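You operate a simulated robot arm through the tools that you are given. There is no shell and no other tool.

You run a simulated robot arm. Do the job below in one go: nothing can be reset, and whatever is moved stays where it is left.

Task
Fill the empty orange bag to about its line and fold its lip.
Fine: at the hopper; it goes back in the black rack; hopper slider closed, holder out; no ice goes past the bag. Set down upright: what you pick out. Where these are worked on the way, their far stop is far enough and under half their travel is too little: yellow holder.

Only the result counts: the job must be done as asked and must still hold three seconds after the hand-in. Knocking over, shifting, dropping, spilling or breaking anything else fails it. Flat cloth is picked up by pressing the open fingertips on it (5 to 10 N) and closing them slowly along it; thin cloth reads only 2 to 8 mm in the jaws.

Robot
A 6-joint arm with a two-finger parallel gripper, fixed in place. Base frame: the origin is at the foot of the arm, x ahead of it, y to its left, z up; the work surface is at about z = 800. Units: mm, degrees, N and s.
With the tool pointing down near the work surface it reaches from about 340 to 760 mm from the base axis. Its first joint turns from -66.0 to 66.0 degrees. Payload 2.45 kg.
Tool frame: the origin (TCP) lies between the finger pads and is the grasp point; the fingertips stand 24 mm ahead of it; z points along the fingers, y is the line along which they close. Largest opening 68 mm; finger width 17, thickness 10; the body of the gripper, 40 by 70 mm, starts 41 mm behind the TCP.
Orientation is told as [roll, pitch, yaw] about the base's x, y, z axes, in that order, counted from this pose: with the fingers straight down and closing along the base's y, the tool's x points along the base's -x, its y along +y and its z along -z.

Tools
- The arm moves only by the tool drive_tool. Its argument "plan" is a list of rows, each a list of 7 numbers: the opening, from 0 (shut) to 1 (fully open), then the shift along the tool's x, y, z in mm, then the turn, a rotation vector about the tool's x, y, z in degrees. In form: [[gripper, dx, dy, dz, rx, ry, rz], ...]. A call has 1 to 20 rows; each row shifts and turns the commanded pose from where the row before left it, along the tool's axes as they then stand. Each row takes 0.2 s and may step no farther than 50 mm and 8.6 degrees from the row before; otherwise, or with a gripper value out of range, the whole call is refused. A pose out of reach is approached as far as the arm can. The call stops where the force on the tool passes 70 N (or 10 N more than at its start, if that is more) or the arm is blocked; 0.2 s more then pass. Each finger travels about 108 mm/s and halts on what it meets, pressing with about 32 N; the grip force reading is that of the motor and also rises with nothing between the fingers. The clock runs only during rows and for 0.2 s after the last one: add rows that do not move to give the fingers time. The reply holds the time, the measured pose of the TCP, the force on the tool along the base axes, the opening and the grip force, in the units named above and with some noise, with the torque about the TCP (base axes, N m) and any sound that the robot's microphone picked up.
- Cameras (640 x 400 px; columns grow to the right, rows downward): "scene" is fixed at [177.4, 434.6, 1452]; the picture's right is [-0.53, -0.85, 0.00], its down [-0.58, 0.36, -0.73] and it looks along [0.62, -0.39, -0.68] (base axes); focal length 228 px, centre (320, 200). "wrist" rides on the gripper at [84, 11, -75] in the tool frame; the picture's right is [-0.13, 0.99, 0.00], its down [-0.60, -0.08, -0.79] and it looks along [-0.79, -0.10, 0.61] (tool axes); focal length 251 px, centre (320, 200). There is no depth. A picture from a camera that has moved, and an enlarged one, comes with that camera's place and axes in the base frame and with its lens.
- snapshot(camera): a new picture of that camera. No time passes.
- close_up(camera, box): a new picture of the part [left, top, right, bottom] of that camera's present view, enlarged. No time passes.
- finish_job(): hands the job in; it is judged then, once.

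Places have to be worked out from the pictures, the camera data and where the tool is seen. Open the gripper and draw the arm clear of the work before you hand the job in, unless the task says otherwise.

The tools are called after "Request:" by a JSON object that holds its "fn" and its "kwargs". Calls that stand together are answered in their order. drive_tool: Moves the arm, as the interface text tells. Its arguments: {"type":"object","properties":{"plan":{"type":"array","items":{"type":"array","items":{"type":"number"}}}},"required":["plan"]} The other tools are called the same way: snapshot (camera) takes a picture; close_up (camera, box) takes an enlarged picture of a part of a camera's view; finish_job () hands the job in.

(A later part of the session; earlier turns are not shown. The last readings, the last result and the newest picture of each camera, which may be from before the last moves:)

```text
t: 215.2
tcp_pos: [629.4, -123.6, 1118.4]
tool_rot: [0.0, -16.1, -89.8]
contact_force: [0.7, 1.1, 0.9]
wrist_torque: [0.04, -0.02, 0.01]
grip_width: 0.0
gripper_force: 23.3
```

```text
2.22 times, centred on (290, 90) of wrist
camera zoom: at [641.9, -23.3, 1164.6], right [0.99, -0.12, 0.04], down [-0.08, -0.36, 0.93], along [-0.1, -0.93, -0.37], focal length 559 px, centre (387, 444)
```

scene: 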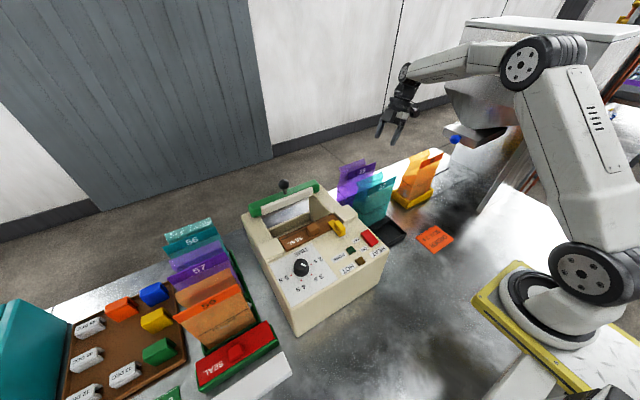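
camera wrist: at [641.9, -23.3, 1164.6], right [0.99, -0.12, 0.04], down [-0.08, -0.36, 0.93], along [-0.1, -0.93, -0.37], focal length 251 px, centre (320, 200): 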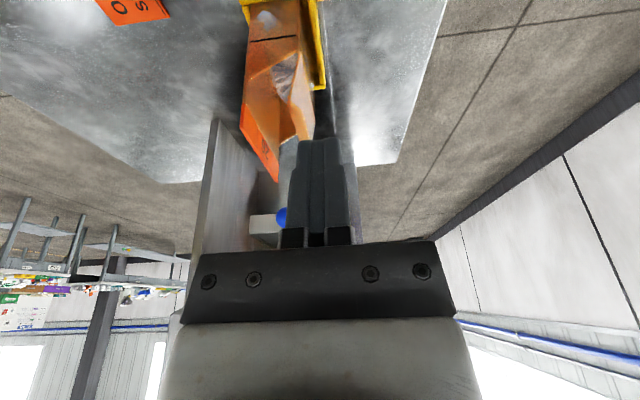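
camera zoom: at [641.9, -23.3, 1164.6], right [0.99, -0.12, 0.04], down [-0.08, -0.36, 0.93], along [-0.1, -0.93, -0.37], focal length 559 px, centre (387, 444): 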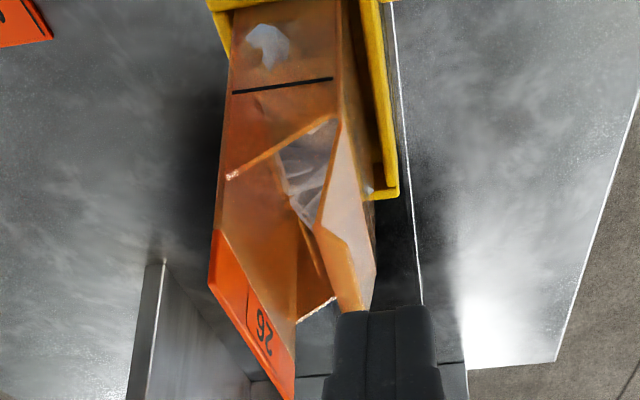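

Request:
{"fn": "close_up", "kwargs": {"camera": "wrist", "box": [230, 70, 330, 190]}}

Request:
{"fn": "close_up", "kwargs": {"camera": "scene", "box": [405, 140, 450, 185]}}

```text
3.33 times, centred on (280, 130) of wrist
camera zoom: at [641.9, -23.3, 1164.6], right [0.99, -0.12, 0.04], down [-0.08, -0.36, 0.93], along [-0.1, -0.93, -0.37], focal length 838 px, centre (453, 433)
```

zoom: 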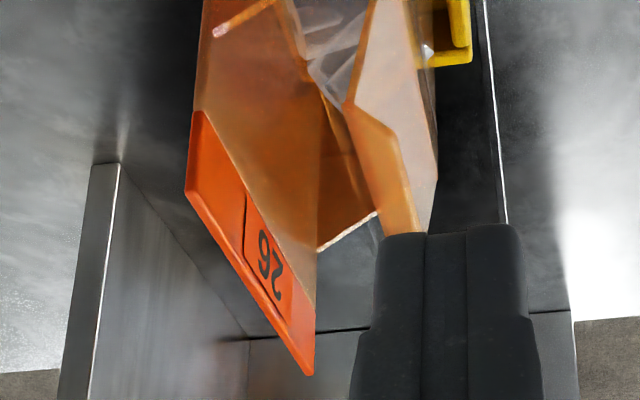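

```text
8.89 times, centred on (428, 162) of scene
camera zoom: at [177.4, 434.6, 1452.0], right [-0.53, -0.85, 0.0], down [-0.58, 0.36, -0.73], along [0.62, -0.39, -0.68], focal length 2031 px, centre (-636, 533)
```

zoom: 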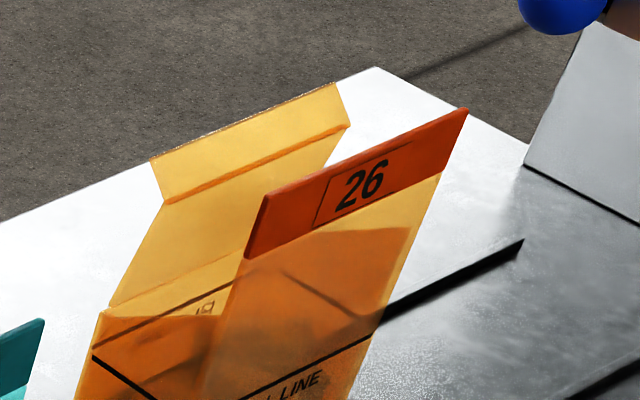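

The lip's crease is at x ≈ 598, z ≈ 983 and its tip at x ≈ 611, z ≈ 998, over y −217…−338. I bring the closed fingertips down behind it at mid-width.

Request:
{"fn": "drive_tool", "kwargs": {"plan": [[0.0, 0, 0, 0, 0, 8, 0], [0.0, 0, 0, 0, 0, 8, 0], [0.0, -38, 2, 0, 0, 0, 0], [0.0, -38, 2, 0, 0, 0, 0], [0.0, -38, 1, 0, 0, 0, 0], [0.0, -39, 1, 0, 0, 0, 0], [0.0, 0, 0, 30, 0, 0, 0], [0.0, 0, 0, 30, 0, 0, 0], [0.0, 0, 0, 25, 0, 0, 0], [0.0, 0, 0, 20, 0, 0, 0], [0.0, 0, 0, 0, 0, 0, 0]]}}

Request:
{"fn": "snapshot", "kwargs": {"camera": "wrist"}}

Request:
{"fn": "close_up", "kwargs": {"camera": "scene", "box": [390, 120, 450, 190]}}

```text
t: 217.6
tcp_pos: [637.9, -278.2, 1012.8]
tool_rot: [0.0, -0.1, -89.7]
contact_force: [0.1, 0.3, 0.2]
wrist_torque: [0.0, -0.01, 0.01]
grip_width: 0.0
gripper_force: 23.3
```

```text
taken
camera wrist: at [649.4, -194.9, 1086.1], right [0.99, -0.12, 0.0], down [-0.08, -0.6, 0.79], along [-0.1, -0.79, -0.61], focal length 251 px, centre (320, 200)
```

wrist: 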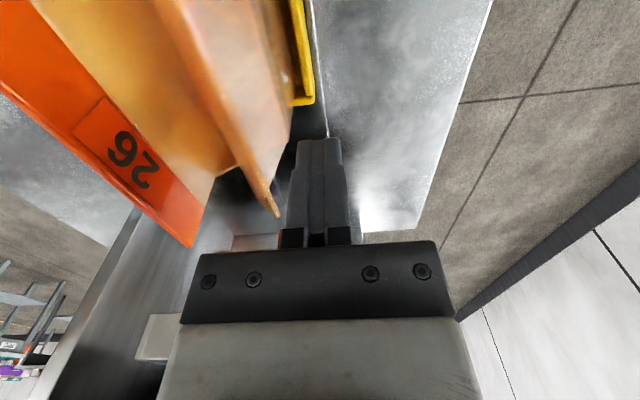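

```text
5.71 times, centred on (420, 155) of scene
camera zoom: at [177.4, 434.6, 1452.0], right [-0.53, -0.85, 0.0], down [-0.58, 0.36, -0.73], along [0.62, -0.39, -0.68], focal length 1306 px, centre (-251, 457)
```

zoom: 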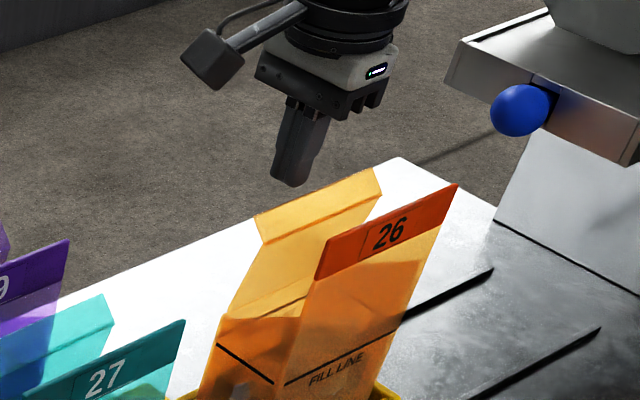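

The fingertips are behind the lip, level with its upper half. I push toward −x in small steps and watch the force.

Request:
{"fn": "drive_tool", "kwargs": {"plan": [[0.0, 0, -8, 0, 0, 0, 0], [0.0, 0, -8, 0, 0, 0, 0], [0.0, 0, -6, 0, 0, 0, 0], [0.0, 0, -5, 0, 0, 0, 0], [0.0, 0, 0, 0, 0, 0, 0]]}}

Request:
{"fn": "close_up", "kwargs": {"camera": "scene", "box": [390, 120, 450, 190]}}

Request:
{"fn": "snapshot", "kwargs": {"camera": "wrist"}}

```text
t: 218.8
tcp_pos: [611.2, -278.1, 1011.3]
tool_rot: [0.1, -0.1, -89.8]
contact_force: [0.5, 0.9, -0.1]
wrist_torque: [-0.01, 0.01, 0.0]
grip_width: 0.1
gripper_force: 23.8
```

```text
5.71 times, centred on (420, 155) of scene
camera zoom: at [177.4, 434.6, 1452.0], right [-0.53, -0.85, 0.0], down [-0.58, 0.36, -0.73], along [0.62, -0.39, -0.68], focal length 1306 px, centre (-251, 457)
```

zoom: 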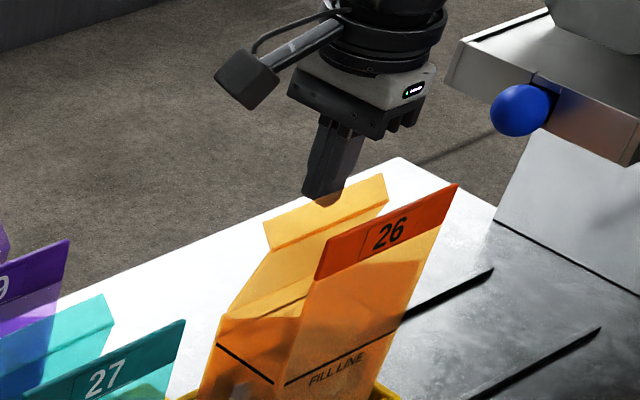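

```text
taken
camera wrist: at [622.2, -194.2, 1085.8], right [0.99, -0.12, 0.0], down [-0.08, -0.6, 0.79], along [-0.1, -0.79, -0.61], focal length 251 px, centre (320, 200)
```

wrist: 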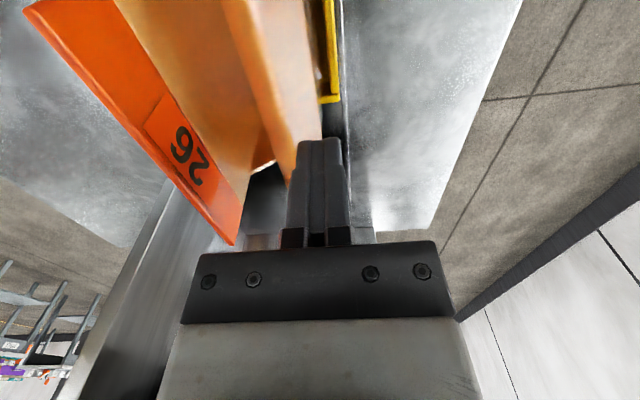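

The lip turns easily and is now nearly upright. I keep pushing over the mouth.

Request:
{"fn": "drive_tool", "kwargs": {"plan": [[0.0, 0, -5, 0, 0, 0, 0], [0.0, 0, -5, 0, 0, 0, 0], [0.0, 0, -5, 0, 0, 0, 0], [0.0, 0, 0, 0, 0, 0, 0]]}}

Request:
{"fn": "close_up", "kwargs": {"camera": "scene", "box": [390, 120, 450, 190]}}

Request:
{"fn": "snapshot", "kwargs": {"camera": "wrist"}}

```text
t: 219.8
tcp_pos: [596.0, -278.2, 1012.2]
tool_rot: [0.1, -0.1, -89.8]
contact_force: [-0.1, 0.1, 1.2]
wrist_torque: [0.0, -0.01, 0.02]
grip_width: 0.0
gripper_force: 24.3
```

```text
5.71 times, centred on (420, 155) of scene
camera zoom: at [177.4, 434.6, 1452.0], right [-0.53, -0.85, 0.0], down [-0.58, 0.36, -0.73], along [0.62, -0.39, -0.68], focal length 1306 px, centre (-251, 457)
```

zoom: 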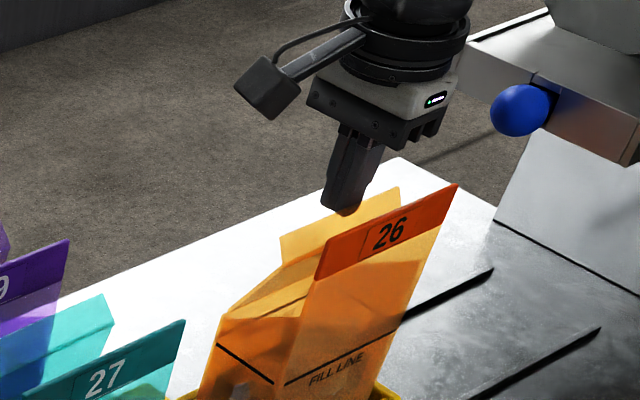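

```text
taken
camera wrist: at [607.7, -195.1, 1085.8], right [0.99, -0.12, 0.0], down [-0.08, -0.6, 0.79], along [-0.1, -0.79, -0.61], focal length 251 px, centre (320, 200)
```

wrist: 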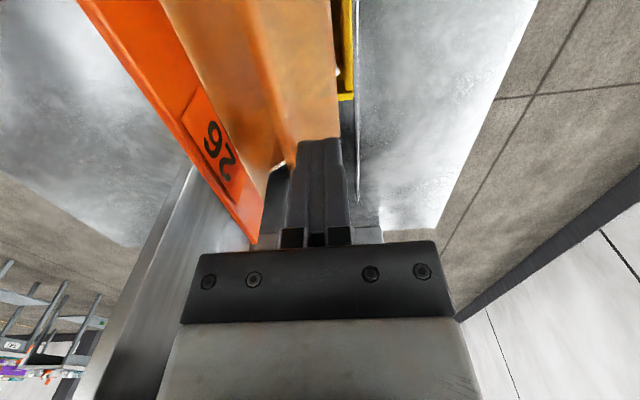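

Request:
{"fn": "drive_tool", "kwargs": {"plan": [[0.0, 0, -4, 0, 0, 0, 0], [0.0, 0, -4, 0, 0, 0, 0], [0.0, 0, -3, 0, 0, 0, 0], [0.0, 0, 0, 0, 0, 0, 0]]}}

Request:
{"fn": "close_up", "kwargs": {"camera": "scene", "box": [395, 130, 445, 180]}}

Request:
{"fn": "close_up", "kwargs": {"camera": "wrist", "box": [180, 0, 380, 250]}}

```text
t: 220.8
tcp_pos: [584.4, -279.1, 1011.3]
tool_rot: [0.1, -0.1, -89.8]
contact_force: [-0.6, -0.1, 0.4]
wrist_torque: [-0.03, -0.01, -0.03]
grip_width: 0.2
gripper_force: 24.0
```

```text
8.00 times, centred on (420, 155) of scene
camera zoom: at [177.4, 434.6, 1452.0], right [-0.53, -0.85, 0.0], down [-0.58, 0.36, -0.73], along [0.62, -0.39, -0.68], focal length 1828 px, centre (-480, 560)
```

zoom: 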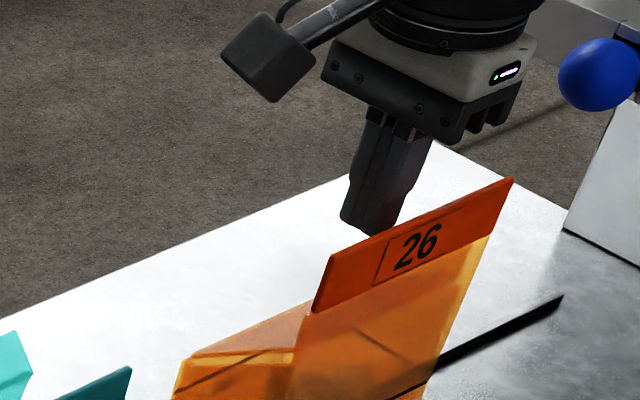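

```text
1.60 times, centred on (280, 125) of wrist
camera zoom: at [596.3, -195.7, 1084.5], right [0.99, -0.12, 0.0], down [-0.08, -0.6, 0.79], along [-0.1, -0.79, -0.61], focal length 402 px, centre (384, 320)
```

zoom: 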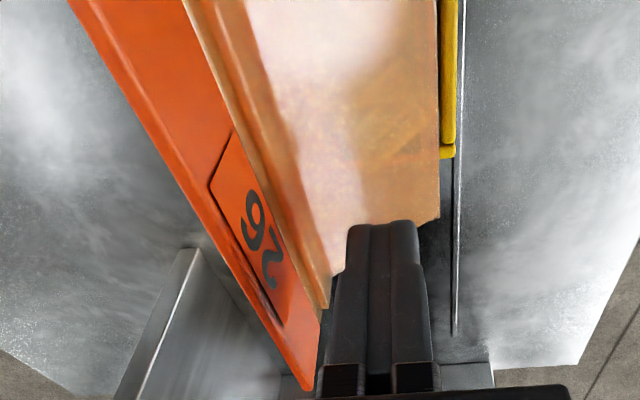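

The whole back flap has snapped forward against the front panel, closing the mouth, with no force on the fingers. I rise clear and inspect it.

Request:
{"fn": "drive_tool", "kwargs": {"plan": [[0.0, 0, 0, 0, 0, 0, 0], [0.0, 0, 0, -20, 0, 0, 0], [0.0, 0, 0, -30, 0, 0, 0], [0.0, 0, 0, -40, 0, 0, 0], [0.0, 40, 0, -20, 0, 0, 0], [0.0, 40, 0, 0, 0, 0, 0], [0.0, 40, 0, 0, 0, 0, 0], [0.0, 20, 0, 0, 0, 0, 0], [0.0, 0, 0, 0, 0, 0, 0]]}}

Request:
{"fn": "snapshot", "kwargs": {"camera": "wrist"}}

Request:
{"fn": "close_up", "kwargs": {"camera": "scene", "box": [395, 140, 455, 210]}}

Request:
{"fn": "close_up", "kwargs": {"camera": "wrist", "box": [270, 40, 390, 230]}}

```text
t: 222.8
tcp_pos: [583.8, -137.0, 1122.4]
tool_rot: [0.1, -0.1, -89.8]
contact_force: [0.9, 0.0, 0.1]
wrist_torque: [-0.02, -0.01, 0.02]
grip_width: 0.1
gripper_force: 23.4
```

```text
taken
camera wrist: at [595.7, -53.0, 1196.0], right [0.99, -0.13, 0.0], down [-0.08, -0.6, 0.79], along [-0.1, -0.79, -0.61], focal length 251 px, centre (320, 200)
```

wrist: 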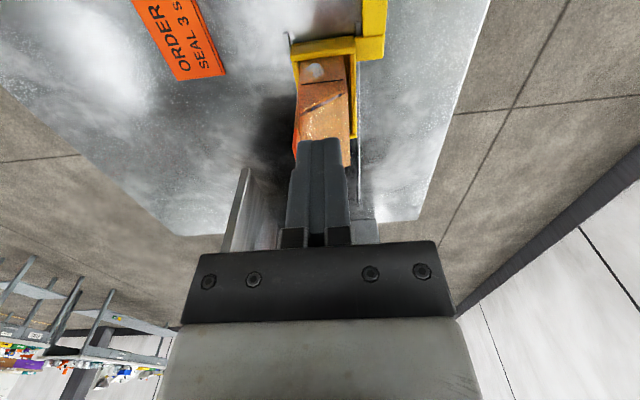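

```text
5.71 times, centred on (425, 175) of scene
camera zoom: at [177.4, 434.6, 1452.0], right [-0.53, -0.85, 0.0], down [-0.58, 0.36, -0.73], along [0.62, -0.39, -0.68], focal length 1306 px, centre (-280, 343)
```

zoom: 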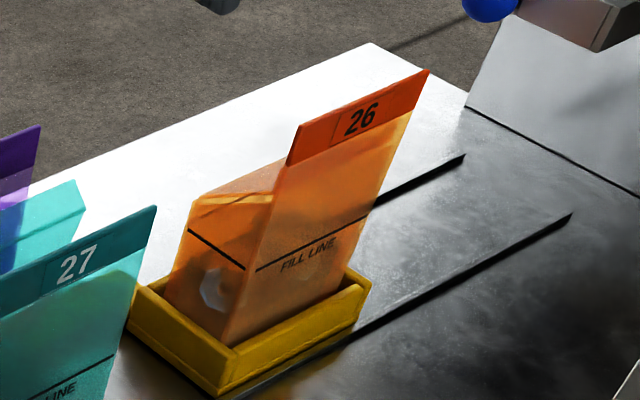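

```text
2.11 times, centred on (330, 135) of wrist
camera zoom: at [595.7, -53.0, 1196.0], right [0.99, -0.13, 0.0], down [-0.08, -0.6, 0.79], along [-0.1, -0.79, -0.61], focal length 529 px, centre (299, 337)
```

zoom: 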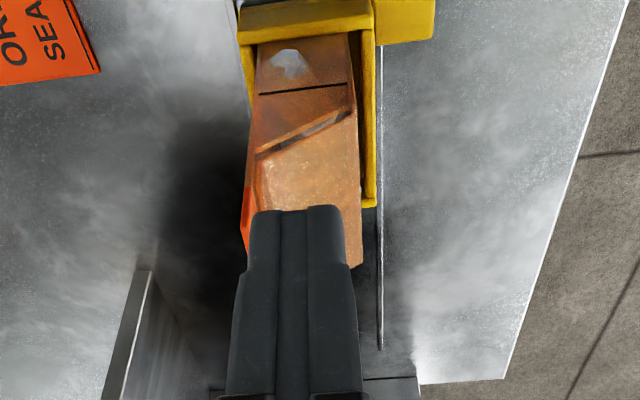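

The flap now lies closed over the mouth, following the slanted side walls. I take a side view to see what lies behind the board before gripping it.

Request:
{"fn": "drive_tool", "kwargs": {"plan": [[0.3, 30, 0, 0, 0, -8, 0], [0.3, 0, 0, 0, 0, -8, 0], [0.3, 0, 0, 0, 0, -6, 0], [0.3, 0, 0, 0, 0, 0, 0]]}}

Request:
{"fn": "close_up", "kwargs": {"camera": "wrist", "box": [240, 20, 400, 200]}}

Request:
{"fn": "close_up", "kwargs": {"camera": "scene", "box": [410, 150, 450, 190]}}

```text
t: 223.8
tcp_pos: [583.8, -107.1, 1121.7]
tool_rot: [0.1, -22.1, -89.8]
contact_force: [-0.8, 0.3, 0.0]
wrist_torque: [0.02, 0.01, -0.01]
grip_width: 20.6
gripper_force: 0.1
```

```text
2.22 times, centred on (320, 110) of wrist
camera zoom: at [595.1, -1.8, 1158.1], right [0.99, -0.12, 0.05], down [-0.08, -0.26, 0.96], along [-0.1, -0.96, -0.27], focal length 559 px, centre (320, 400)
```

zoom: 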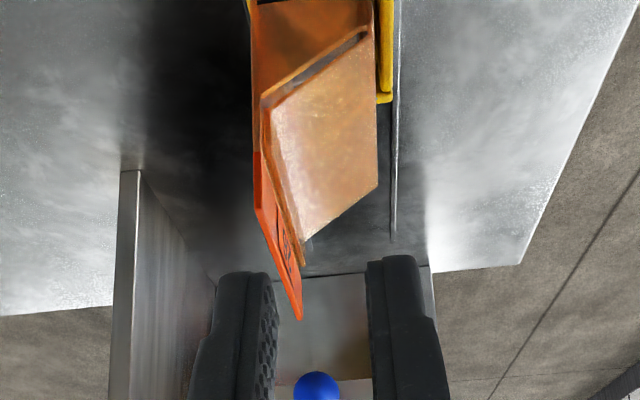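

```text
10.00 times, centred on (430, 170) of scene
camera zoom: at [177.4, 434.6, 1452.0], right [-0.53, -0.85, 0.0], down [-0.58, 0.36, -0.73], along [0.62, -0.39, -0.68], focal length 2285 px, centre (-780, 500)
```

zoom: 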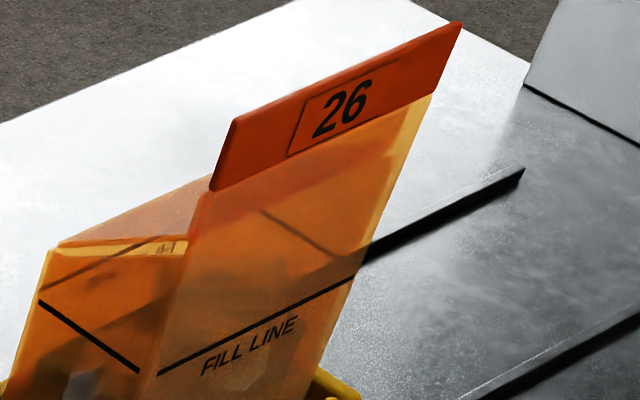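

The flap slopes from the back edge to the front panel with its lip tucked up just behind the board. I move above the board to grip it again as before, with a moderate opening.

Request:
{"fn": "drive_tool", "kwargs": {"plan": [[0.45, 0, 0, 0, 0, 8, 0], [0.45, 0, 0, 0, 0, 8, 0], [0.45, 0, 0, 0, 0, 6, 0], [0.45, -39.7, -8.2, 0, 0, 0, 0], [0.45, -39.7, -8.2, 5, 0, 0, 0], [0.45, -39.7, -8.2, 10, 0, 0, 0], [0.45, -39.7, -8.2, 15, 0, 0, 0], [0.45, 0, 0, 20, 0, 0, 0], [0.45, 0, 0, 0, 0, 0, 0]]}}

Request:
{"fn": "snapshot", "kwargs": {"camera": "wrist"}}

Request:
{"fn": "close_up", "kwargs": {"camera": "wrist", "box": [230, 0, 400, 250]}}

```text
t: 225.8
tcp_pos: [553.4, -264.8, 1068.0]
tool_rot: [0.2, -0.1, -89.7]
contact_force: [-0.4, -1.0, 0.5]
wrist_torque: [0.01, 0.01, -0.02]
grip_width: 30.6
gripper_force: 0.1
```

```text
taken
camera wrist: at [564.2, -181.4, 1142.9], right [0.99, -0.12, 0.0], down [-0.08, -0.6, 0.79], along [-0.1, -0.79, -0.61], focal length 251 px, centre (320, 200)
```

wrist: 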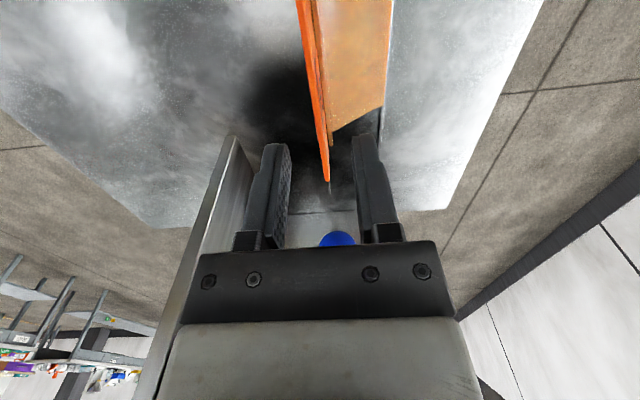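

```text
1.60 times, centred on (315, 125) of wrist
camera zoom: at [564.2, -181.4, 1142.9], right [0.99, -0.12, 0.0], down [-0.08, -0.6, 0.79], along [-0.1, -0.79, -0.61], focal length 402 px, centre (328, 320)
```

zoom: 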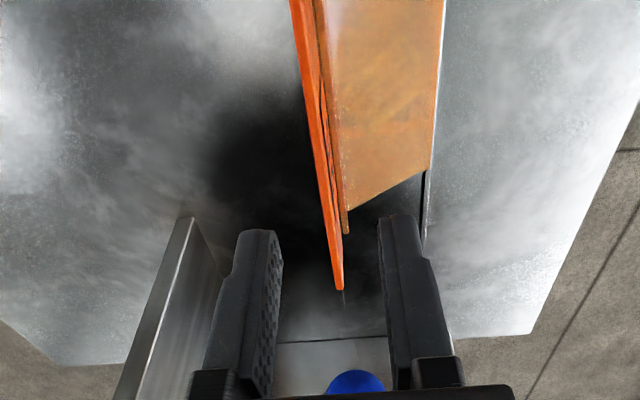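

The board is about 1 mm off-centre and the bag's middle about 4 mm to −y, the same as before. I correct, descend and close gradually.

Request:
{"fn": "drive_tool", "kwargs": {"plan": [[0.45, -4, 0.8, 10, 0, 0, 0], [0.45, 0, 0, 18, 0, 0, 0], [0.45, 0, 0, 18, 0, 0, 0], [0.45, 0, 0, 15, 0, 0, 0], [0.45, 0, 0, 0, 0, 0, 0]]}}

Request:
{"fn": "snapshot", "kwargs": {"camera": "wrist"}}

Request:
{"fn": "close_up", "kwargs": {"camera": "scene", "box": [400, 130, 450, 190]}}

```text
t: 227.0
tcp_pos: [555.1, -270.8, 1008.2]
tool_rot: [0.1, 0.0, -89.8]
contact_force: [0.3, 0.6, -0.6]
wrist_torque: [0.01, 0.0, 0.02]
grip_width: 30.2
gripper_force: 0.0
```

```text
taken
camera wrist: at [566.0, -187.1, 1083.1], right [0.99, -0.12, 0.0], down [-0.08, -0.6, 0.79], along [-0.1, -0.79, -0.61], focal length 251 px, centre (320, 200)
```

wrist: 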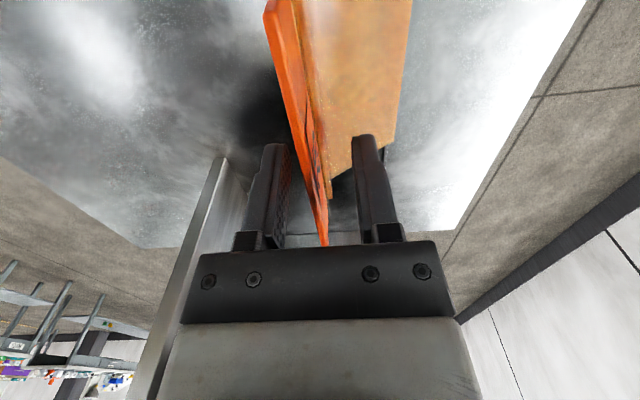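

```text
6.67 times, centred on (425, 160) of scene
camera zoom: at [177.4, 434.6, 1452.0], right [-0.53, -0.85, 0.0], down [-0.58, 0.36, -0.73], along [0.62, -0.39, -0.68], focal length 1523 px, centre (-380, 467)
```

zoom: 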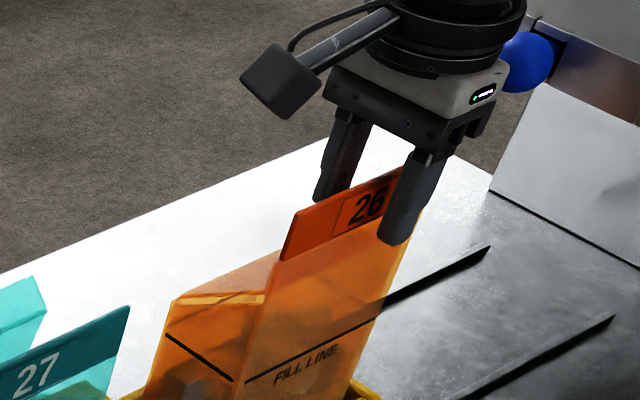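

Request:
{"fn": "drive_tool", "kwargs": {"plan": [[0.35, 0, -0.5, 1.5, 0, 0, 0], [0.25, 0, 0, 0, 0, 0, 0], [0.15, 0, 0, 0, 0, 0, 0], [0.08, 0, 0, 0, 0, 0, 0], [0.0, 0, 0, 0, 0, 0, 0], [0.0, 0, 0, 0, 0, 0, 0]]}}

Request:
{"fn": "close_up", "kwargs": {"camera": "wrist", "box": [220, 0, 420, 250]}}

Request:
{"fn": "close_up", "kwargs": {"camera": "scene", "box": [400, 130, 450, 190]}}

```text
t: 228.4
tcp_pos: [553.5, -270.8, 1007.6]
tool_rot: [0.0, -0.1, -89.8]
contact_force: [-0.9, -1.6, -0.5]
wrist_torque: [-0.21, 0.09, -0.07]
grip_width: 3.8
gripper_force: 27.7
```

```text
1.60 times, centred on (320, 125) of wrist
camera zoom: at [564.3, -187.3, 1081.7], right [0.99, -0.12, 0.0], down [-0.08, -0.6, 0.79], along [-0.1, -0.79, -0.61], focal length 402 px, centre (320, 320)
```

zoom: 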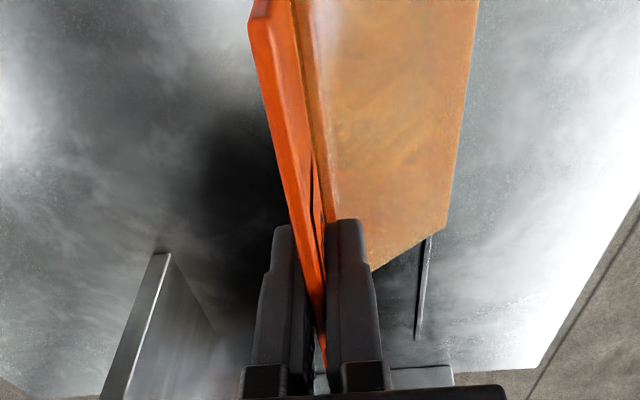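

```text
6.67 times, centred on (425, 160) of scene
camera zoom: at [177.4, 434.5, 1452.0], right [-0.53, -0.85, 0.0], down [-0.58, 0.36, -0.73], along [0.62, -0.39, -0.68], focal length 1523 px, centre (-380, 467)
```

zoom: 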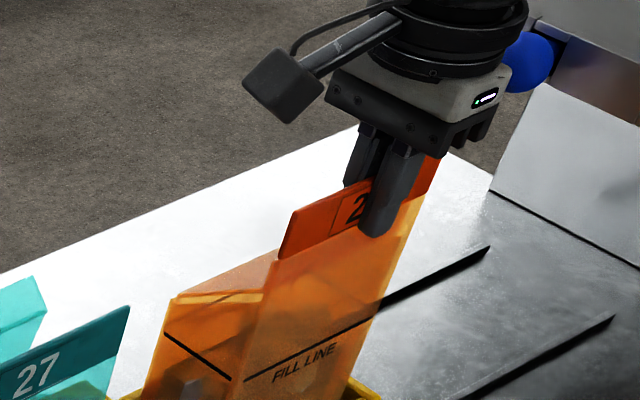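

The grip holds, but it sits off the board's middle toward −y. With the ice's weight a centred grip is better, so I open a little, shift +10 mm in y and close again.

Request:
{"fn": "drive_tool", "kwargs": {"plan": [[0.08, 0, 0, 0, 0, 0, 0], [0.2, 0, 0, 0, 0, 0, 0], [0.3, 0, 0, 0, 0, 0, 0], [0.3, 5, 0, 0, 0, 0, 0], [0.3, 5, 0, 0, 0, 0, 0], [0.3, 0, 0, 0, 0, 0, 0], [0.2, 0, 0, 0, 0, 0, 0], [0.12, 0, 0, 0, 0, 0, 0], [0.06, 0, 0, 0, 0, 0, 0], [0.0, 0, 0, 0, 0, 0, 0], [0.0, 0, 0, 0, 0, 0, 0]]}}

Request:
{"fn": "close_up", "kwargs": {"camera": "scene", "box": [400, 130, 450, 190]}}

```text
t: 230.8
tcp_pos: [551.6, -259.6, 1009.2]
tool_rot: [0.1, -0.1, -89.7]
contact_force: [0.9, 0.0, 0.7]
wrist_torque: [0.02, -0.07, 0.01]
grip_width: 3.7
gripper_force: 27.2
```

```text
6.67 times, centred on (425, 160) of scene
camera zoom: at [177.4, 434.6, 1452.0], right [-0.53, -0.85, 0.0], down [-0.58, 0.36, -0.73], along [0.62, -0.39, -0.68], focal length 1523 px, centre (-380, 467)
```

zoom: 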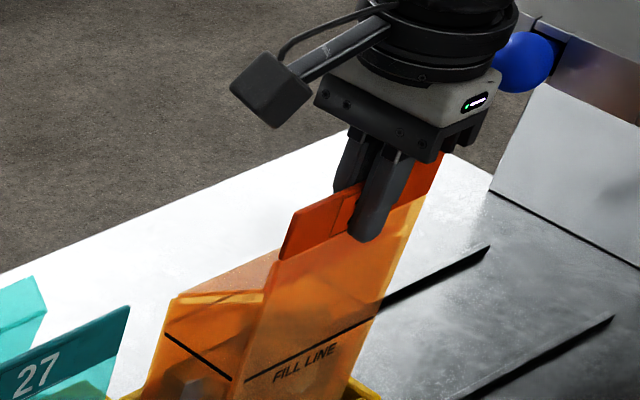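

The grip is now near the middle. I lift slowly and read the weight.

Request:
{"fn": "drive_tool", "kwargs": {"plan": [[0.0, 0, 0, -3, 0, 0, 0], [0.0, 0, 0, -5, 0, 0, 0], [0.0, 0, 0, -8, 0, 0, 0], [0.0, 0, 0, -8, 0, 0, 0], [0.0, 0, 0, 0, 0, 0, 0]]}}

Request:
{"fn": "close_up", "kwargs": {"camera": "scene", "box": [395, 120, 455, 215]}}

Request:
{"fn": "close_up", "kwargs": {"camera": "wrist", "box": [220, 0, 420, 250]}}

```text
t: 232.0
tcp_pos: [552.3, -262.1, 1032.7]
tool_rot: [0.0, -0.1, -89.7]
contact_force: [-0.1, -0.4, -3.5]
wrist_torque: [0.03, 0.08, 0.02]
grip_width: 3.9
gripper_force: 27.4
```

```text
4.21 times, centred on (425, 168) of scene
camera zoom: at [177.4, 434.6, 1452.0], right [-0.53, -0.85, 0.0], down [-0.58, 0.36, -0.73], along [0.62, -0.39, -0.68], focal length 962 px, centre (-122, 337)
```

zoom: 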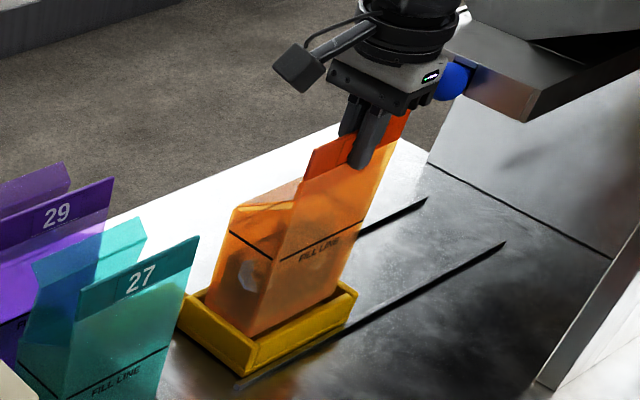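

```text
1.60 times, centred on (320, 125) of wrist
camera zoom: at [563.9, -178.5, 1107.2], right [0.99, -0.12, 0.0], down [-0.08, -0.6, 0.79], along [-0.1, -0.79, -0.61], focal length 402 px, centre (320, 320)
```

zoom: 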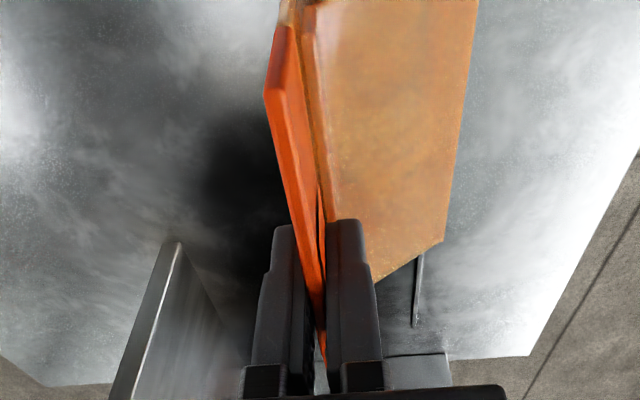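

The bag weighs about 0.35 kg and hangs upright. I raise it further, then go −x and +y to the empty slot above the rack.

Request:
{"fn": "drive_tool", "kwargs": {"plan": [[0.0, 0, 0, -10, 0, 0, 0], [0.0, 0, 0, -14, 0, 0, 0], [0.0, 0, 0, -14, 0, 0, 0], [0.0, 0, 0, -12, 0, 0, 0], [0.0, 0, -8, -6, 0, 0, 0], [0.0, 0, -14, 0, 0, 0, 0], [0.0, 0, -18, 0, 0, 0, 0], [0.0, 0, -18, 0, 0, 0, 0], [0.0, 0, -18, 0, 0, 0, 0], [0.0, 0, -12, 0, 0, 0, 0], [0.0, 0, -6, 0, 0, 0, 0], [0.0, 0, 0, 0, 0, 0, 0]]}}

Request:
{"fn": "close_up", "kwargs": {"camera": "scene", "box": [380, 110, 480, 220]}}

```text
t: 234.6
tcp_pos: [456.8, -261.9, 1089.4]
tool_rot: [0.0, -0.1, -89.7]
contact_force: [-0.7, 0.7, -3.3]
wrist_torque: [0.02, 0.04, 0.06]
grip_width: 3.7
gripper_force: 27.8
```

```text
3.64 times, centred on (430, 165) of scene
camera zoom: at [177.4, 434.6, 1452.0], right [-0.53, -0.85, 0.0], down [-0.58, 0.36, -0.73], along [0.62, -0.39, -0.68], focal length 831 px, centre (-80, 327)
```

zoom: 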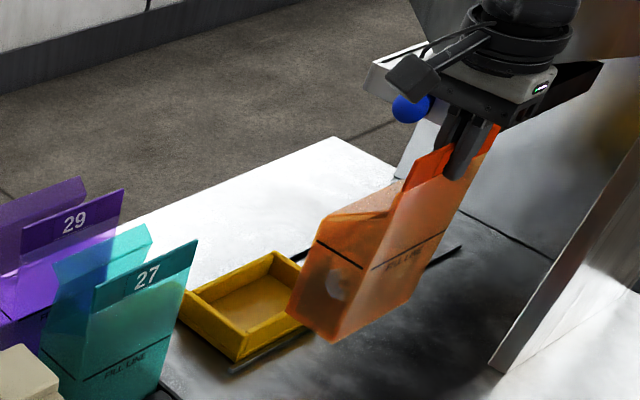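

Request:
{"fn": "drive_tool", "kwargs": {"plan": [[0.0, 10, 0, 0, 0, 0, 0], [0.0, 20, 0, 0, 0, 0, 0], [0.0, 25, 0, 0, 0, 0, 0], [0.0, 25, 0, 0, 0, 0, 0], [0.0, 25, 0, 0, 0, 0, 0], [0.0, 25, 0, 0, 0, 0, 0], [0.0, 25, 0, 0, 0, 0, 0], [0.0, 25, 0, 0, 0, 0, 0], [0.0, 25, 0, 0, 0, 0, 0], [0.0, 20, 0, 0, 0, 0, 0], [0.0, 10, 0, 0, 0, 0, 0], [0.0, 5, 0, 0, 0, 0, 0], [0.0, 0, 0, 0, 0, 0, 0]]}}

Request:
{"fn": "close_up", "kwargs": {"camera": "scene", "box": [340, 120, 450, 260]}}

Request:
{"fn": "snapshot", "kwargs": {"camera": "wrist"}}

```text
t: 237.4
tcp_pos: [456.1, -19.8, 1088.1]
tool_rot: [0.0, -0.1, -89.8]
contact_force: [0.5, -0.2, -2.7]
wrist_torque: [-0.01, 0.04, 0.0]
grip_width: 3.6
gripper_force: 27.7
```

```text
2.86 times, centred on (395, 190) of scene
camera zoom: at [177.4, 434.6, 1452.0], right [-0.53, -0.85, 0.0], down [-0.58, 0.36, -0.73], along [0.62, -0.39, -0.68], focal length 653 px, centre (106, 229)
```

zoom: 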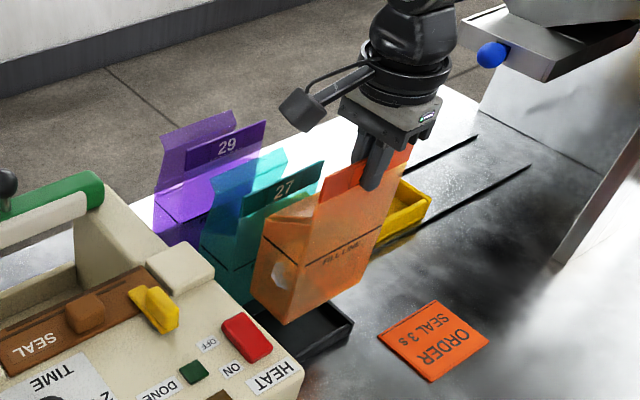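

```text
taken
camera wrist: at [467.3, 62.8, 1161.8], right [0.99, -0.12, 0.0], down [-0.08, -0.6, 0.79], along [-0.1, -0.79, -0.61], focal length 251 px, centre (320, 200)
```

wrist: 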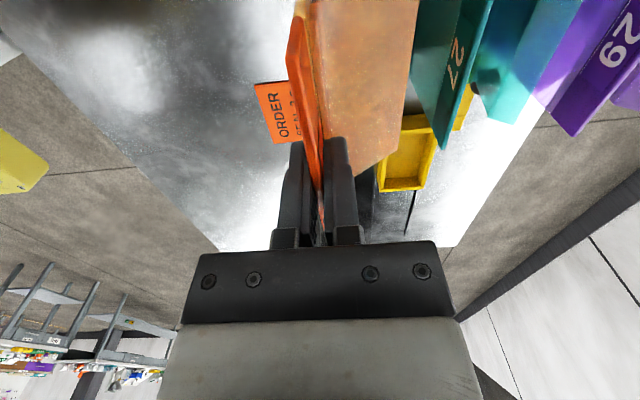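

Request:
{"fn": "close_up", "kwargs": {"camera": "scene", "box": [375, 185, 425, 245]}}

```text
6.67 times, centred on (400, 215) of scene
camera zoom: at [177.4, 434.6, 1452.0], right [-0.53, -0.85, 0.0], down [-0.58, 0.36, -0.73], along [0.62, -0.39, -0.68], focal length 1523 px, centre (-213, 100)
```

zoom: 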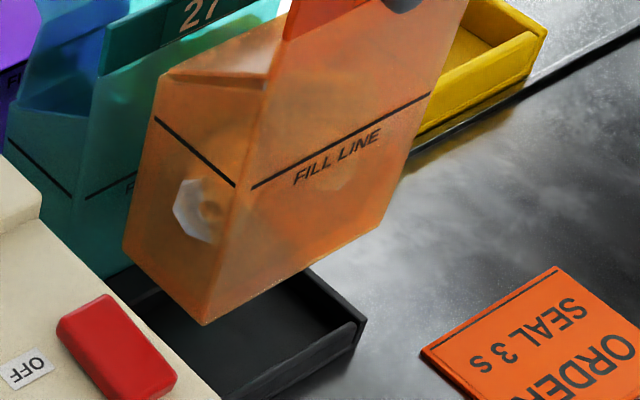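

The bag's relation to the gripper matches the first lift within a few mm, so the original pick pose fits. I trim x by +2 mm and lower to just above the tray walls for a check.

Request:
{"fn": "drive_tool", "kwargs": {"plan": [[0.0, 0.5, 2.2, 5, 0, 0, 0], [0.0, 0, 0, 12, 0, 0, 0], [0.0, 0, 0, 15, 0, 0, 0], [0.0, 0, 0, 12, 0, 0, 0], [0.0, 0, 0, 8, 0, 0, 0], [0.0, 0, 0, 0, 0, 0, 0]]}}

Request:
{"fn": "close_up", "kwargs": {"camera": "scene", "box": [375, 185, 425, 250]}}

Request:
{"fn": "snapshot", "kwargs": {"camera": "wrist"}}

```text
t: 238.8
tcp_pos: [461.2, -22.2, 1037.5]
tool_rot: [0.1, -0.2, -89.7]
contact_force: [0.5, 0.5, -2.0]
wrist_torque: [0.04, 0.03, 0.02]
grip_width: 3.8
gripper_force: 27.8
```

```text
6.15 times, centred on (400, 218) of scene
camera zoom: at [177.4, 434.6, 1452.0], right [-0.53, -0.85, 0.0], down [-0.58, 0.36, -0.73], along [0.62, -0.39, -0.68], focal length 1406 px, centre (-172, 92)
```

zoom: 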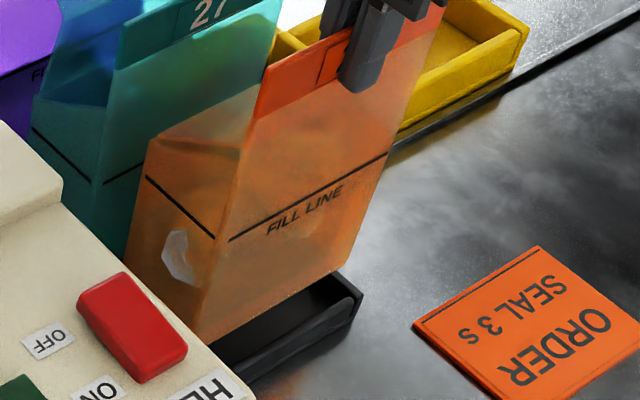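

```text
taken
camera wrist: at [471.7, 62.5, 1110.9], right [0.99, -0.12, 0.0], down [-0.08, -0.6, 0.79], along [-0.1, -0.79, -0.61], focal length 251 px, centre (320, 200)
```

wrist: 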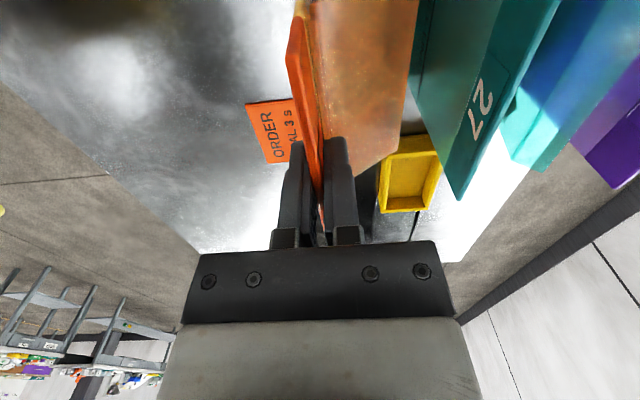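

The bag hangs over its slot almost exactly as it stood at first; I shift 5 mm toward +y, where there is more room, and lower 20 mm.

Request:
{"fn": "drive_tool", "kwargs": {"plan": [[0.0, 5, 0, 0, 0, 0, 0], [0.0, 0, 0, 7, 0, 0, 0], [0.0, 0, 0, 7, 0, 0, 0], [0.0, 0, 0, 6, 0, 0, 0], [0.0, 0, 0, 0, 0, 0, 0]]}}

Request:
{"fn": "close_up", "kwargs": {"camera": "scene", "box": [375, 195, 415, 250]}}

```text
t: 240.0
tcp_pos: [459.0, -16.5, 1016.2]
tool_rot: [-0.1, -0.1, -89.7]
contact_force: [0.2, -0.1, -3.2]
wrist_torque: [0.02, 0.09, -0.01]
grip_width: 3.6
gripper_force: 27.6
```

```text
7.27 times, centred on (395, 222) of scene
camera zoom: at [177.4, 434.6, 1452.0], right [-0.53, -0.85, 0.0], down [-0.58, 0.36, -0.73], along [0.62, -0.39, -0.68], focal length 1662 px, centre (-226, 36)
```

zoom: 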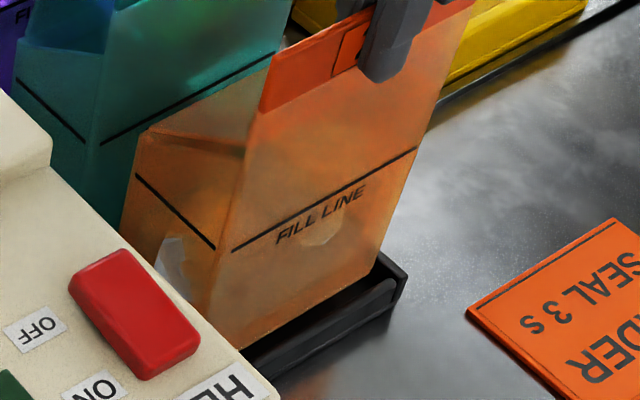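

It is entering the tray cleanly. I lower in small steps watching for floor contact.

Request:
{"fn": "drive_tool", "kwargs": {"plan": [[0.0, 0, 0, 4, 0, 0, 0], [0.0, 0, 0, 3, 0, 0, 0], [0.0, 0, 0, 0, 0, 0, 0]]}}

Request:
{"fn": "drive_tool", "kwargs": {"plan": [[0.0, 0, 0, 2, 0, 0, 0], [0.0, 0, 0, 0, 0, 0, 0]]}}

Request:
{"fn": "drive_tool", "kwargs": {"plan": [[0.0, 0, 0, 2, 0, 0, 0], [0.0, 0, 0, 0, 0, 0, 0]]}}

```text
t: 240.8
tcp_pos: [459.4, -14.0, 1009.8]
tool_rot: [0.0, -0.1, -89.7]
contact_force: [0.1, 0.3, -4.3]
wrist_torque: [0.04, 0.08, 0.0]
grip_width: 3.7
gripper_force: 27.1
```

```text
t: 241.4
tcp_pos: [459.8, -14.6, 1007.5]
tool_rot: [0.0, -0.1, -89.6]
contact_force: [-0.5, 0.4, -2.7]
wrist_torque: [0.0, 0.08, -0.01]
grip_width: 4.0
gripper_force: 27.3
```

```text
t: 242.0
tcp_pos: [459.1, -15.9, 1005.8]
tool_rot: [-0.1, 0.0, -89.7]
contact_force: [0.9, 0.7, -2.2]
wrist_torque: [0.02, 0.08, 0.02]
grip_width: 3.6
gripper_force: 27.4
```

Request:
{"fn": "drive_tool", "kwargs": {"plan": [[0.0, 0, 0, 1.5, 0, 0, 0], [0.0, 0, 0, 0, 0, 0, 0]]}}

Request:
{"fn": "drive_tool", "kwargs": {"plan": [[0.0, 0, 0, 1.5, 0, 0, 0], [0.0, 0, 0, 0, 0, 0, 0]]}}

Request:
{"fn": "drive_tool", "kwargs": {"plan": [[0.0, 0, 0, 1.0, 0, 0, 0], [0.0, 0, 0, 0, 0, 0, 0]]}}

```text
t: 242.6
tcp_pos: [458.9, -16.2, 1005.0]
tool_rot: [0.0, -0.1, -89.7]
contact_force: [0.0, 0.1, -2.6]
wrist_torque: [-0.03, 0.09, 0.0]
grip_width: 3.7
gripper_force: 26.9
```

```text
t: 243.2
tcp_pos: [458.1, -16.4, 1003.5]
tool_rot: [-0.1, 0.0, -89.7]
contact_force: [0.8, 0.6, -2.7]
wrist_torque: [0.02, 0.09, 0.03]
grip_width: 3.9
gripper_force: 27.6
```

```text
t: 243.8
tcp_pos: [459.0, -16.6, 1002.1]
tool_rot: [0.1, -0.2, -89.7]
contact_force: [-3.8, -1.7, 13.7]
wrist_torque: [-0.02, 0.29, -0.02]
grip_width: 3.9
gripper_force: 27.3
```

The force turned to +14 N: the bag stands on the rack's floor. I check the picture, then release gently.

Request:
{"fn": "close_up", "kwargs": {"camera": "scene", "box": [355, 150, 425, 250]}}

Request:
{"fn": "drive_tool", "kwargs": {"plan": [[0.0, 0, 0, -0.8, 0, 0, 0], [0.04, 0, 0, 0, 0, 0, 0], [0.08, 0, 0, 0, 0, 0, 0], [0.14, 0, 0, 0, 0, 0, 0], [0.22, 0, 0, 0, 0, 0, 0], [0.32, 0, 0, 0, 0, 0, 0], [0.32, 0, 0, 0, 0, 0, 0]]}}

Request:
{"fn": "snapshot", "kwargs": {"camera": "wrist"}}

Request:
{"fn": "close_up", "kwargs": {"camera": "scene", "box": [355, 150, 425, 250]}}

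```text
4.00 times, centred on (390, 200) of scene
camera zoom: at [177.1, 434.6, 1452.1], right [-0.53, -0.85, 0.0], down [-0.58, 0.36, -0.73], along [0.62, -0.39, -0.68], focal length 914 px, centre (40, 200)
```

zoom: 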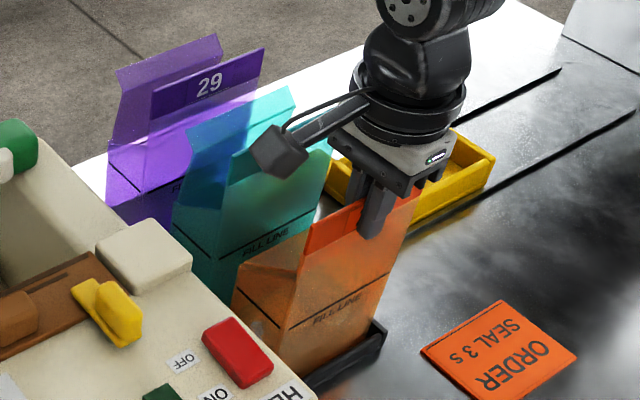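

```text
t: 245.4
tcp_pos: [458.1, -16.6, 1002.3]
tool_rot: [0.0, -0.1, -89.7]
contact_force: [0.5, -0.6, -0.6]
wrist_torque: [0.0, -0.01, 0.05]
grip_width: 21.7
gripper_force: 0.1
```

```text
taken
camera wrist: at [470.1, 67.1, 1076.2], right [0.99, -0.12, 0.0], down [-0.08, -0.6, 0.79], along [-0.1, -0.79, -0.61], focal length 251 px, centre (320, 200)
```

wrist: 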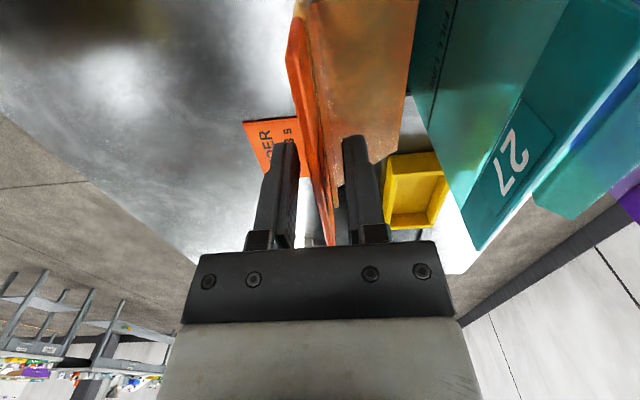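

```text
4.00 times, centred on (390, 200) of scene
camera zoom: at [177.4, 434.6, 1452.0], right [-0.53, -0.85, 0.0], down [-0.58, 0.36, -0.73], along [0.62, -0.39, -0.68], focal length 914 px, centre (40, 200)
```

zoom: 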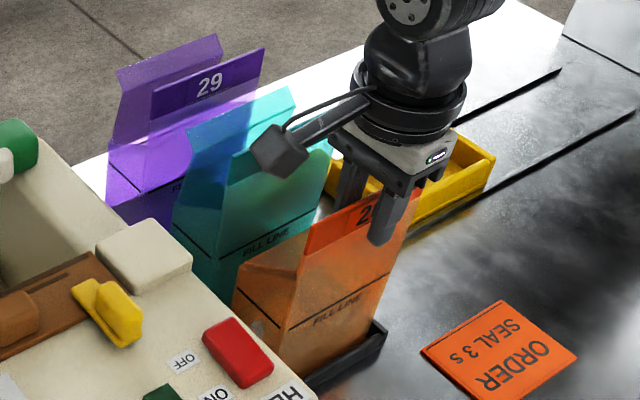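

Released and standing upright. I rise straight up slowly, then look at the result.

Request:
{"fn": "drive_tool", "kwargs": {"plan": [[0.32, 0, 0, -8, 0, 0, 0], [0.32, 0, 0, -12, 0, 0, 0], [0.32, 0, 0, -20, 0, 0, 0], [0.32, 0, 0, -25, 0, 0, 0], [0.32, 0, 0, -30, 0, 0, 0], [0.32, 0, -20, -30, 0, 0, 0], [0.32, 0, -30, -20, 0, 0, 0], [0.32, -30, -20, -20, 0, 0, 0], [0.32, -40, 0, 0, 0, 0, 0], [0.5, -40, 0, 0, 0, 0, 0], [0.5, 0, 0, 0, 0, 0, 0]]}}

Request:
{"fn": "snapshot", "kwargs": {"camera": "scene"}}

Request:
{"fn": "close_up", "kwargs": {"camera": "scene", "box": [355, 150, 425, 250]}}

Request:
{"fn": "close_up", "kwargs": {"camera": "scene", "box": [400, 100, 520, 220]}}

```text
t: 247.8
tcp_pos: [391.3, -125.8, 1171.1]
tool_rot: [0.0, -0.1, -89.7]
contact_force: [0.2, 0.7, -0.3]
wrist_torque: [-0.03, 0.02, 0.01]
grip_width: 33.8
gripper_force: 0.0
```

```text
taken
```

scene: 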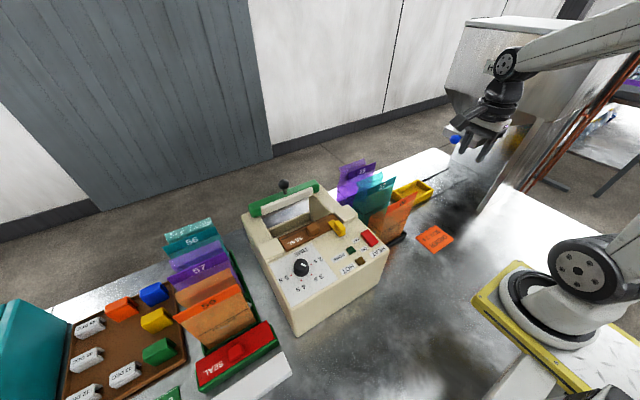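

```text
4.00 times, centred on (390, 200) of scene
camera zoom: at [177.4, 434.6, 1452.0], right [-0.53, -0.85, 0.0], down [-0.58, 0.36, -0.73], along [0.62, -0.39, -0.68], focal length 914 px, centre (40, 200)
```

zoom: 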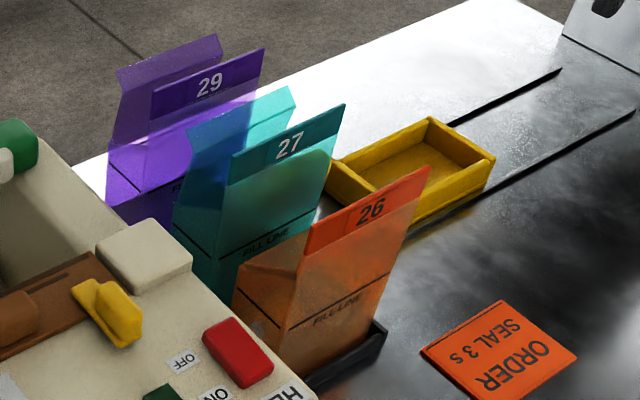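

```text
3.33 times, centred on (460, 160) of scene
camera zoom: at [177.4, 434.6, 1452.0], right [-0.53, -0.85, 0.0], down [-0.58, 0.36, -0.73], along [0.62, -0.39, -0.68], focal length 762 px, centre (-147, 333)
```

zoom: 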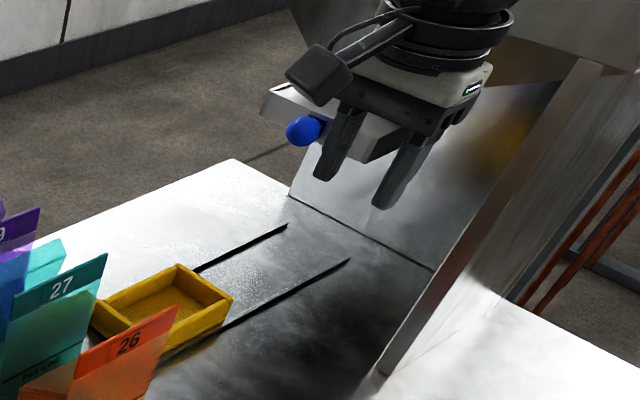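

Request:
{"fn": "close_up", "kwargs": {"camera": "scene", "box": [375, 190, 415, 245]}}

Request:
{"fn": "snapshot", "kwargs": {"camera": "wrist"}}

```text
7.27 times, centred on (395, 218) of scene
camera zoom: at [177.4, 434.6, 1452.0], right [-0.53, -0.85, 0.0], down [-0.58, 0.36, -0.73], along [0.62, -0.39, -0.68], focal length 1662 px, centre (-226, 73)
```

zoom: 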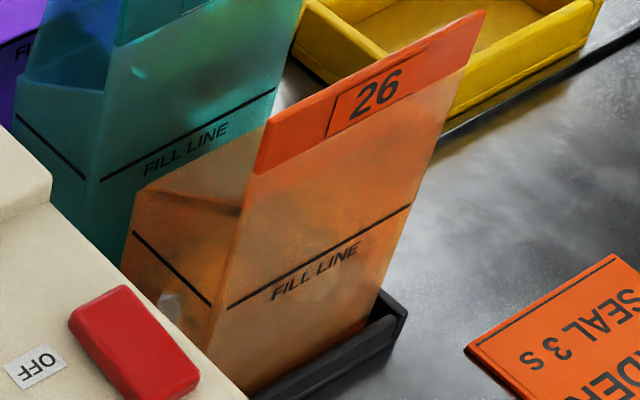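

```text
taken
camera wrist: at [402.4, -42.6, 1244.6], right [0.99, -0.12, 0.0], down [-0.08, -0.6, 0.79], along [-0.1, -0.79, -0.61], focal length 251 px, centre (320, 200)
```

wrist: 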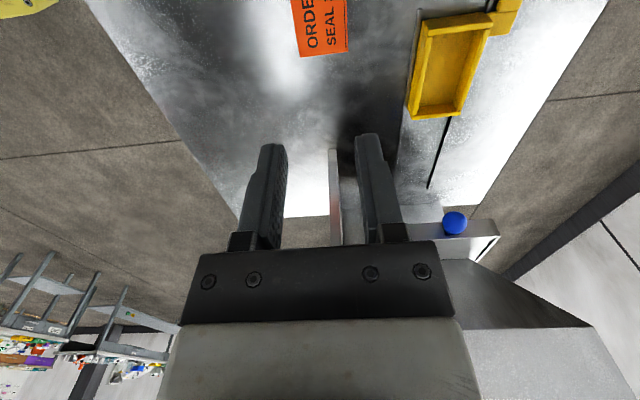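

The bag stands upright in its slot with the flap folded. I take one more look at the flap from above before drawing the arm clear.

Request:
{"fn": "drive_tool", "kwargs": {"plan": [[0.5, 40, 20, 0, 0, 0, 0], [0.5, 40, 20, 0, 0, 0, 0], [0.5, 40, 0, 0, 0, 0, 0], [0.5, 40, 0, 0, 0, 0, 0], [0.5, 0, 0, 0, 0, 0, 0]]}}

Request:
{"fn": "snapshot", "kwargs": {"camera": "wrist"}}

Request:
{"fn": "close_up", "kwargs": {"camera": "wrist", "box": [260, 0, 460, 200]}}

```text
t: 249.0
tcp_pos: [427.0, 34.1, 1169.0]
tool_rot: [0.0, 0.0, -89.8]
contact_force: [0.0, -0.6, -0.8]
wrist_torque: [-0.02, -0.02, 0.02]
grip_width: 34.1
gripper_force: 0.1
```

```text
taken
camera wrist: at [439.8, 117.7, 1242.4], right [0.99, -0.13, 0.0], down [-0.08, -0.6, 0.79], along [-0.1, -0.79, -0.61], focal length 251 px, centre (320, 200)
```

wrist: 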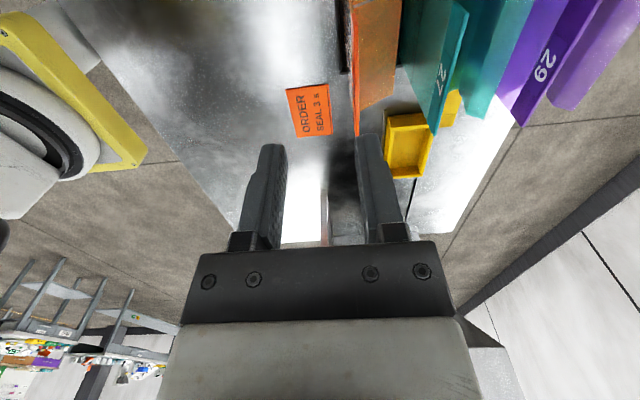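

```text
2.00 times, centred on (360, 100) of wrist
camera zoom: at [439.8, 117.7, 1242.4], right [0.99, -0.13, 0.0], down [-0.08, -0.6, 0.79], along [-0.1, -0.79, -0.61], focal length 503 px, centre (240, 400)
```

zoom: 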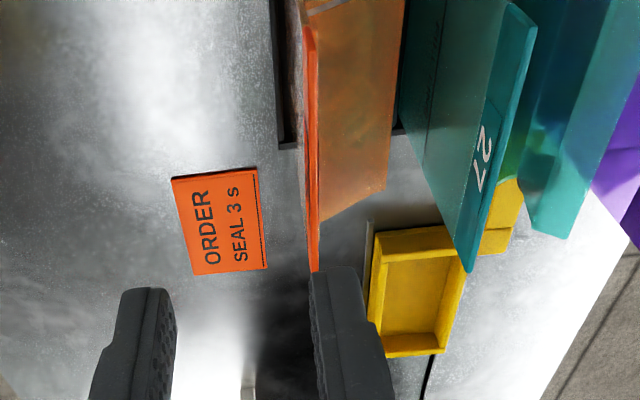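

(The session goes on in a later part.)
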